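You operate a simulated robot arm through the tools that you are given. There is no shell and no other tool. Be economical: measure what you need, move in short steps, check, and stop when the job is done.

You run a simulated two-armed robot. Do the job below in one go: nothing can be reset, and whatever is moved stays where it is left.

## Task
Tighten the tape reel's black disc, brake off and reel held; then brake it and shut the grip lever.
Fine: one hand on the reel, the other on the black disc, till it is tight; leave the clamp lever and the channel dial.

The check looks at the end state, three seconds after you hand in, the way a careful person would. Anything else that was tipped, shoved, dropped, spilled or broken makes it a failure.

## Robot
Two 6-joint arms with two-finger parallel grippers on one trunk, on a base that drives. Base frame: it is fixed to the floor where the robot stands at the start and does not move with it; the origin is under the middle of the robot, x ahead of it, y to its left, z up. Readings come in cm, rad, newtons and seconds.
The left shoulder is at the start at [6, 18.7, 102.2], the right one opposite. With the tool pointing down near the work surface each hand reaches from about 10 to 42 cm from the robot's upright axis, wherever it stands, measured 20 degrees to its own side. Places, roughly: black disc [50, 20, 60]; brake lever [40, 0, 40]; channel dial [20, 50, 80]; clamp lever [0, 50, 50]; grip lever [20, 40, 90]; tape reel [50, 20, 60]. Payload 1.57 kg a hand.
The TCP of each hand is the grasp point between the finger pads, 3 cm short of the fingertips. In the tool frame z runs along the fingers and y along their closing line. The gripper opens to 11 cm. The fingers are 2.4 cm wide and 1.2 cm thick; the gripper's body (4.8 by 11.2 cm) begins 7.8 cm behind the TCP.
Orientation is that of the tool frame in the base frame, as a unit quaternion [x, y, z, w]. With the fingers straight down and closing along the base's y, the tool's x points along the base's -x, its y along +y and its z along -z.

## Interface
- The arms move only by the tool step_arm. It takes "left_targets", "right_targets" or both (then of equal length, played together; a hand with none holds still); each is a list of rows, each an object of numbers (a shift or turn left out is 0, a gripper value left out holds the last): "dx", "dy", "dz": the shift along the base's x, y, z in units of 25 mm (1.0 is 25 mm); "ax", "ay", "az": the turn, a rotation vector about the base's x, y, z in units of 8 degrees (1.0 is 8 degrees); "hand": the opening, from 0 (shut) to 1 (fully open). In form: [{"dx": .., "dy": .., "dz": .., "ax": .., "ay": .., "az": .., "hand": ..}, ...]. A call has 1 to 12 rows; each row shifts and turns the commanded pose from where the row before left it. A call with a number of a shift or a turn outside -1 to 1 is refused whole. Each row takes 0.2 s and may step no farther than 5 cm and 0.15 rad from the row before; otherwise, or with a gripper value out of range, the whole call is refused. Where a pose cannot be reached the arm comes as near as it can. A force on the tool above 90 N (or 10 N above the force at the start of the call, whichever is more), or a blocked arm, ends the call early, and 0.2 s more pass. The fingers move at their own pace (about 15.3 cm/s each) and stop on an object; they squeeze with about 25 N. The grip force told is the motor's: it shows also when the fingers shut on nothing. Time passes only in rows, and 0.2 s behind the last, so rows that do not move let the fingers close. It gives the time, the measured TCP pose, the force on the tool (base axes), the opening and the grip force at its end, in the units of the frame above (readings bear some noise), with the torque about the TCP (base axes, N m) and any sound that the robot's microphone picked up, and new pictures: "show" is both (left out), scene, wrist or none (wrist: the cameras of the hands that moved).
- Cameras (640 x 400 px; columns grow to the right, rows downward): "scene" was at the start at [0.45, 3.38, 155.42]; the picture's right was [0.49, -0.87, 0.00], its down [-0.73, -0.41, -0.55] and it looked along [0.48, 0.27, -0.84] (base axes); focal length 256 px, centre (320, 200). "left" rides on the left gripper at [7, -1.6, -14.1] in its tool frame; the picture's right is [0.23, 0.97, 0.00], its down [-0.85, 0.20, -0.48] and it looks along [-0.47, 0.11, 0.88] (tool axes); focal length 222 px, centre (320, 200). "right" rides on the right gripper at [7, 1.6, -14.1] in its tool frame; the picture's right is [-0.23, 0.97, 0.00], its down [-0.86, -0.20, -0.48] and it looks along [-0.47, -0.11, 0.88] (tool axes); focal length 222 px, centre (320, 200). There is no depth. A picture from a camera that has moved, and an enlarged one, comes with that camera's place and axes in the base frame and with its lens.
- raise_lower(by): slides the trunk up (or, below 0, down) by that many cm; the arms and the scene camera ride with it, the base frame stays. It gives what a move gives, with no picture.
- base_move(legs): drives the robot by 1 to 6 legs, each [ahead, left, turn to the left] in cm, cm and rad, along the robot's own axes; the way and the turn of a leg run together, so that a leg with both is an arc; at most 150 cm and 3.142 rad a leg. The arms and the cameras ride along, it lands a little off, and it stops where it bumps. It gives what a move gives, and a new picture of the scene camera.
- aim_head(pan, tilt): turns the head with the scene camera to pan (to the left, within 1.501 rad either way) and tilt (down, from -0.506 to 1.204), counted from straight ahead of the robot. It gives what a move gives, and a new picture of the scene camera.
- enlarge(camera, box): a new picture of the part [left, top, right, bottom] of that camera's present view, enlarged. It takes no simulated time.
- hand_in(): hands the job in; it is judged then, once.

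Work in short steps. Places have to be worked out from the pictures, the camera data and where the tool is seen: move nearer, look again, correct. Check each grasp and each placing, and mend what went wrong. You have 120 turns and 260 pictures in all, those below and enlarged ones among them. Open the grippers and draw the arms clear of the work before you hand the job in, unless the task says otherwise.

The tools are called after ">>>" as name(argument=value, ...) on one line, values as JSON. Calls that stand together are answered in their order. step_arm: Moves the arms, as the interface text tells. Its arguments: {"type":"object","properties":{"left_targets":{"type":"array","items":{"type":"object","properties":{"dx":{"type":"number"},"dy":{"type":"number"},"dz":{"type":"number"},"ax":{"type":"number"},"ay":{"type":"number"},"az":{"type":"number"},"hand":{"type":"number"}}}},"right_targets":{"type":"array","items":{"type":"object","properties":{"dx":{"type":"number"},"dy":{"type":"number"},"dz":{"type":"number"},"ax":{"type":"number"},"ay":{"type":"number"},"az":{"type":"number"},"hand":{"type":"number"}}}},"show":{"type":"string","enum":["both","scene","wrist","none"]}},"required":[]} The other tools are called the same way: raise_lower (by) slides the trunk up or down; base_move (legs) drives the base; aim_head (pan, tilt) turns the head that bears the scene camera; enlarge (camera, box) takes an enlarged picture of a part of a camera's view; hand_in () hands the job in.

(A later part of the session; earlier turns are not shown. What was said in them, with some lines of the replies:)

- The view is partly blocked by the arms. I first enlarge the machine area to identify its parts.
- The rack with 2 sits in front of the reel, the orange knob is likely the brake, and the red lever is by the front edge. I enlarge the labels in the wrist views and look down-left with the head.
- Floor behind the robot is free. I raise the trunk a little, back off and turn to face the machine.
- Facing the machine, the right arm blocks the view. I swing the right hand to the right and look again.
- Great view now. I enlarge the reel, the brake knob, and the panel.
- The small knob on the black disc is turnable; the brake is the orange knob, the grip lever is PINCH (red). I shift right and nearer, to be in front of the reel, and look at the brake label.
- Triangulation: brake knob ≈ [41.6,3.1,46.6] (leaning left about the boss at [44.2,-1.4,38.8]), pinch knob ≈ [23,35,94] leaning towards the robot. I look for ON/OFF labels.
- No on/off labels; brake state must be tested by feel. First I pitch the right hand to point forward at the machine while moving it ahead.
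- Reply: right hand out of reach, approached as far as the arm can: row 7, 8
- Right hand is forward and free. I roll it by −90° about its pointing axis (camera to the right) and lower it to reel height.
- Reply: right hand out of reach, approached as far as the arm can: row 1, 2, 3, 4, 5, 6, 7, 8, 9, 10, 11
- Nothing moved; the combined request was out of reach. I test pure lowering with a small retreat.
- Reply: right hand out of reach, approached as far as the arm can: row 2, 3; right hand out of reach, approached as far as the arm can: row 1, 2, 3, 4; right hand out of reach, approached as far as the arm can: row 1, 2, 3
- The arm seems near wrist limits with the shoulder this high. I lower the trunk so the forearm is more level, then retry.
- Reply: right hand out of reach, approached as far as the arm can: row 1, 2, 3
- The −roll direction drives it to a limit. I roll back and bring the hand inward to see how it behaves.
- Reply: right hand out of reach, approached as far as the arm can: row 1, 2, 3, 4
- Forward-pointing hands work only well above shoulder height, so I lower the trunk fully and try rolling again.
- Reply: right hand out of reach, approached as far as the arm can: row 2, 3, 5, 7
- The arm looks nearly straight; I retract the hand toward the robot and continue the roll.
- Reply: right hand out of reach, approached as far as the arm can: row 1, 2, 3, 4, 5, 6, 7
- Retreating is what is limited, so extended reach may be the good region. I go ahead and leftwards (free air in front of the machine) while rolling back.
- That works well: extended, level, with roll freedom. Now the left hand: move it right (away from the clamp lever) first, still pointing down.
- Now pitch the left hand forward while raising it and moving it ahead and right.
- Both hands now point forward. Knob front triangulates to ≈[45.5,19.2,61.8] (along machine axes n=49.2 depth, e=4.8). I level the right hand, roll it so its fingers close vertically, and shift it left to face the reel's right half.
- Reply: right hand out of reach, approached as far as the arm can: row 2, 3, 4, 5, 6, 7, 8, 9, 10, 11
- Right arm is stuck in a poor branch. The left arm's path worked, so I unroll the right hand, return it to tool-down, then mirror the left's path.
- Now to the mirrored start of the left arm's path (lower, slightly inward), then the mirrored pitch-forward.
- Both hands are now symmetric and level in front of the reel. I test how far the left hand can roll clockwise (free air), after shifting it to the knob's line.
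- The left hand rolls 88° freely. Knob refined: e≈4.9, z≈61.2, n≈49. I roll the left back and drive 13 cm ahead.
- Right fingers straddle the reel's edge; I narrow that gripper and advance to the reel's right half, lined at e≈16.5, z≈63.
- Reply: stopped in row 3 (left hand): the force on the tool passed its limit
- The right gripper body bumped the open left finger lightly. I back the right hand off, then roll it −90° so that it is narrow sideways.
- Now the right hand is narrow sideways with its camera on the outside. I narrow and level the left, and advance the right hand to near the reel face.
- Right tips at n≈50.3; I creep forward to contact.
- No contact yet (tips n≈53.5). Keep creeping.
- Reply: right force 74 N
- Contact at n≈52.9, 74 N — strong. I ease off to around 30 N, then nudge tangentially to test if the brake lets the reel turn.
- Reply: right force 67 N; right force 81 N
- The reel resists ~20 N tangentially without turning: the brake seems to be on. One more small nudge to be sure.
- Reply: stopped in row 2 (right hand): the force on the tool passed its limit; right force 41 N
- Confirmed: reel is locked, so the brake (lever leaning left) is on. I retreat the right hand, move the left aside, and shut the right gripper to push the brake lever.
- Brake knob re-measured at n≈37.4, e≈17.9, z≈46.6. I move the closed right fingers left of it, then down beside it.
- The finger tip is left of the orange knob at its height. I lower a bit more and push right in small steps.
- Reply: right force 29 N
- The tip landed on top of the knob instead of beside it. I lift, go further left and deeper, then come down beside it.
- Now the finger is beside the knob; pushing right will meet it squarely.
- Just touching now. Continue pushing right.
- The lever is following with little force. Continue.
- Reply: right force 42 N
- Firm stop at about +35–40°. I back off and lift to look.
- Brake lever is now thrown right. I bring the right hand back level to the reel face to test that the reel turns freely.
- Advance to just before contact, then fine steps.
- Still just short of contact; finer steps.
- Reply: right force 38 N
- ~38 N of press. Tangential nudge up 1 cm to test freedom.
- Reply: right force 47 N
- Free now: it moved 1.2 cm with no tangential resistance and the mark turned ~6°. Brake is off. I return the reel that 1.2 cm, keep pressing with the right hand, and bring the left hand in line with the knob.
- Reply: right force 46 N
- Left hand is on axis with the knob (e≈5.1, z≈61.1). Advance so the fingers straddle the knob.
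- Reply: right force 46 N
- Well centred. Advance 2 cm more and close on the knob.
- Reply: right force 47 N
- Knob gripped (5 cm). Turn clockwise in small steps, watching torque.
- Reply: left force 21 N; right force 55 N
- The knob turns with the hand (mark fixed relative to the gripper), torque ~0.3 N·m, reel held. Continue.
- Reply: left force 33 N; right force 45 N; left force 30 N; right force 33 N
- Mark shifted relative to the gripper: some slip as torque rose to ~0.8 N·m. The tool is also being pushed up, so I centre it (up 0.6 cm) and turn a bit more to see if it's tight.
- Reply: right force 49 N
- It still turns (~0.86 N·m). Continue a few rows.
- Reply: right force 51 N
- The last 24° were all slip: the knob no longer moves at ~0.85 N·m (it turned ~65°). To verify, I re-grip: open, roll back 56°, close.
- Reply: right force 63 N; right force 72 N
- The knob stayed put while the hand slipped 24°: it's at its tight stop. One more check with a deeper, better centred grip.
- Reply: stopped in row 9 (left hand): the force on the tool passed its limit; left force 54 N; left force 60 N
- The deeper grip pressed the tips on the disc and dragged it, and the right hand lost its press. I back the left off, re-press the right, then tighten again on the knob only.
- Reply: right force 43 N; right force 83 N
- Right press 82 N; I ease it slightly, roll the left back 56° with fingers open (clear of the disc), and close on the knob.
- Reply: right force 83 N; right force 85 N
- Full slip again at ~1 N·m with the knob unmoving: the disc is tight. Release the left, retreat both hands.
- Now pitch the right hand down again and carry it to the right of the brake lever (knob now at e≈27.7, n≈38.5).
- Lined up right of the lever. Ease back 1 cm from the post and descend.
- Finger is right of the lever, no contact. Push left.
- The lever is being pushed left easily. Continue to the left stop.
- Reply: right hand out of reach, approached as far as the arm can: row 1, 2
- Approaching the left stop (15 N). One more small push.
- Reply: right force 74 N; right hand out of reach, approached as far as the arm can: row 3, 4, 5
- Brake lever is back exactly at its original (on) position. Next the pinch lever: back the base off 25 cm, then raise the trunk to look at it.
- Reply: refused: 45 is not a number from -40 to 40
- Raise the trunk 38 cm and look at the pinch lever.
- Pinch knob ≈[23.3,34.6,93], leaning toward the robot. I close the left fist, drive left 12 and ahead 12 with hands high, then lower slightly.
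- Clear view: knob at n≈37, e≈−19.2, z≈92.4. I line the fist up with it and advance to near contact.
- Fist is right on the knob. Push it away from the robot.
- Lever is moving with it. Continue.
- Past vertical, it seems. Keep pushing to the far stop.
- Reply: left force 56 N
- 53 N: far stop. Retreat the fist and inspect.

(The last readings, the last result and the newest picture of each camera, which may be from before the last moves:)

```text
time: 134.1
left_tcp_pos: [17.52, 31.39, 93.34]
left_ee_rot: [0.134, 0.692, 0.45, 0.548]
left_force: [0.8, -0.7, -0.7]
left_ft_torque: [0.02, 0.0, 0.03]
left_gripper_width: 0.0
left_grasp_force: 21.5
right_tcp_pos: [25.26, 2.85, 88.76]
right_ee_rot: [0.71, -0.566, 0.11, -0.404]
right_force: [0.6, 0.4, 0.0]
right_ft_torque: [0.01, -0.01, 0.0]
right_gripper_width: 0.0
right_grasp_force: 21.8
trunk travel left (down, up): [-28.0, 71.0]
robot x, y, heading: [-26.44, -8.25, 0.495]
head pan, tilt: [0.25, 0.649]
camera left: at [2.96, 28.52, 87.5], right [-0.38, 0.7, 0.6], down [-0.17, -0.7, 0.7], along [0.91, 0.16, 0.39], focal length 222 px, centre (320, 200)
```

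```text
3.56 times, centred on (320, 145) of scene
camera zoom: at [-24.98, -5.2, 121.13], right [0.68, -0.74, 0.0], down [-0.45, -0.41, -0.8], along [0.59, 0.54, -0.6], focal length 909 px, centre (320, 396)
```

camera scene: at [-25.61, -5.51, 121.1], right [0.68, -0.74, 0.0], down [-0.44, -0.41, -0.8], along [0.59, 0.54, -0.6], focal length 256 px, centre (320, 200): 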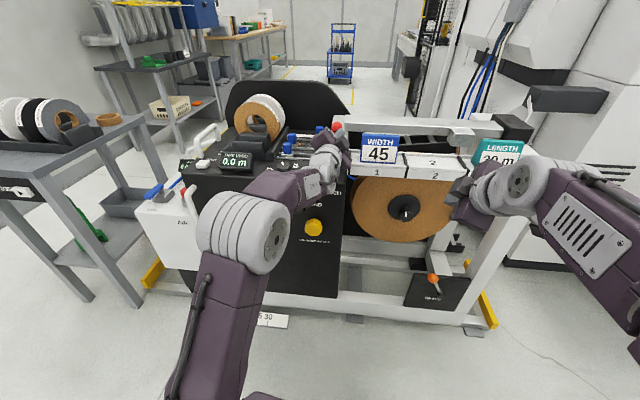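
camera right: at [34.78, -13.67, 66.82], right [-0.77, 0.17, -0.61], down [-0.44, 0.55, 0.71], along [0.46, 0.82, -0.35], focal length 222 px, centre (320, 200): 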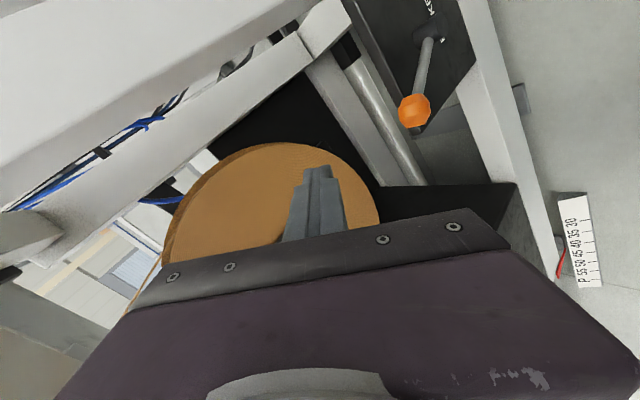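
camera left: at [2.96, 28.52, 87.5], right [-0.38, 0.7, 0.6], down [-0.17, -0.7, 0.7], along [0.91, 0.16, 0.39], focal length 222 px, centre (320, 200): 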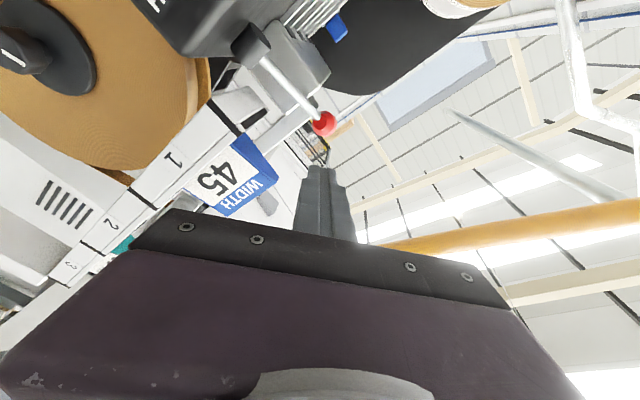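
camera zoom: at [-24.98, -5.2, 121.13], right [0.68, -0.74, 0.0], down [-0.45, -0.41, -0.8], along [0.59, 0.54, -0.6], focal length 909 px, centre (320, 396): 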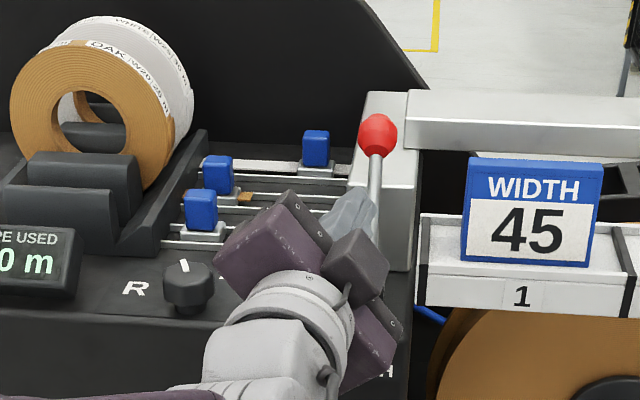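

The pinch lever now rests leaning away (shut). I back off clear, open the grippers, and take a last look.

>>> base_move(legs=[[-25, 0, 0]])

>>> step_arm(left_targets=[{"hand": 1}, {}, {}], right_targets=[{"hand": 1}, {}, {}], show="scene")

>>> enlarge(camera="scene", box=[220, 80, 460, 290])

```text
time: 135.9
left_tcp_pos: [-4.49, 19.56, 93.4]
left_ee_rot: [0.135, 0.692, 0.449, 0.549]
left_force: [0.4, 0.6, 0.4]
left_ft_torque: [0.01, 0.0, 0.02]
left_gripper_width: 0.01
left_grasp_force: 21.3
right_tcp_pos: [3.22, -9.05, 88.89]
right_ee_rot: [0.709, -0.567, 0.11, -0.405]
right_force: [-0.6, -0.5, 0.1]
right_ft_torque: [0.0, 0.0, -0.03]
right_gripper_width: 0.01
right_grasp_force: 21.1
trunk travel left (down, up): [-28.0, 71.0]
robot x, y, heading: [-48.01, -19.98, 0.487]
head pan, tilt: [0.25, 0.649]
camera scene: at [-47.02, -17.03, 121.13], right [0.67, -0.74, 0.0], down [-0.45, -0.41, -0.8], along [0.59, 0.54, -0.6], focal length 256 px, centre (320, 200)
```

scene: 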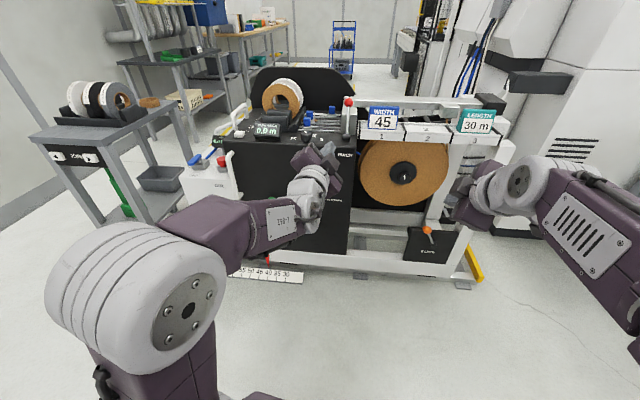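

```text
time: 136.7
left_tcp_pos: [-4.35, 19.59, 93.34]
left_ee_rot: [0.135, 0.692, 0.449, 0.549]
left_force: [0.1, -0.8, 0.6]
left_ft_torque: [0.03, 0.02, 0.0]
left_gripper_width: 11.02
left_grasp_force: 0.0
right_tcp_pos: [3.33, -9.06, 88.82]
right_ee_rot: [0.708, -0.568, 0.111, -0.404]
right_force: [-0.5, -0.5, 0.6]
right_ft_torque: [0.02, 0.04, 0.0]
right_gripper_width: 11.0
right_grasp_force: 0.1
trunk travel left (down, up): [-28.0, 71.0]
robot x, y, heading: [-48.23, -20.08, 0.495]
head pan, tilt: [0.25, 0.649]
camera scene: at [-46.95, -16.99, 121.12], right [0.67, -0.74, 0.0], down [-0.45, -0.41, -0.8], along [0.59, 0.54, -0.6], focal length 256 px, centre (320, 200)
```

scene: 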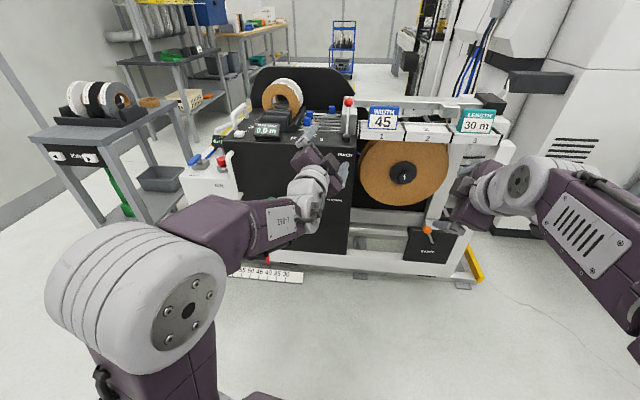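

```text
1.90 times, centred on (340, 185) of scene
camera zoom: at [-46.95, -16.99, 121.12], right [0.67, -0.74, 0.0], down [-0.45, -0.41, -0.8], along [0.59, 0.54, -0.6], focal length 487 px, centre (282, 229)
```

zoom: 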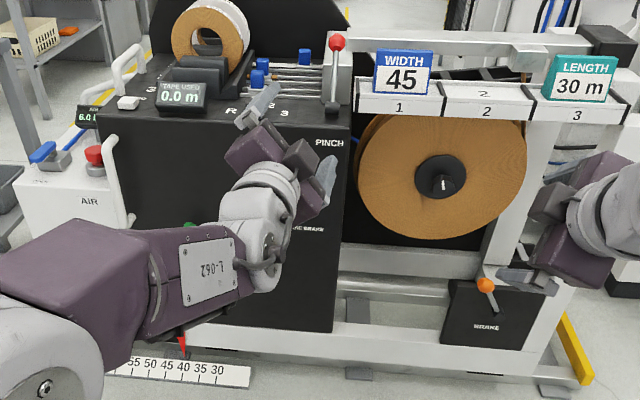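

The brake lever leans left (on), the pinch lever leans away (shut), the disc is tight, and nothing else has moved. Both grippers are open and clear, so I hand in.

>>> hand_in()

```text
The job is handed in.
```

I tightened the black disc with the brake off and the reel held, then put the brake back on and pushed the grip lever to its far stop. I left the clamp lever and channel dial alone, and I've handed the job in.

- **Disc:** it turned about 65° and then stopped. On the last try it did not move at about 1 N·m, which was as much as the grip could give before slipping.
- **Brake:** neither lever has on/off marks. I took leaning left as on because the reel locked there and turned freely with the lever to the right.
- **Grip lever:** I assumed shut is the side away from the robot, since it started leaning towards it. I couldn't confirm that from a label.
- **Slip:** while I re-gripped, the fingertips pressed on the disc and dragged it back about 36°. The right hand also lost its hold on the reel for a moment. I took hold again and re-tightened, and the disc held firm.
- **Hand contact:** the two hands bumped each other lightly once early on, away from the machine.
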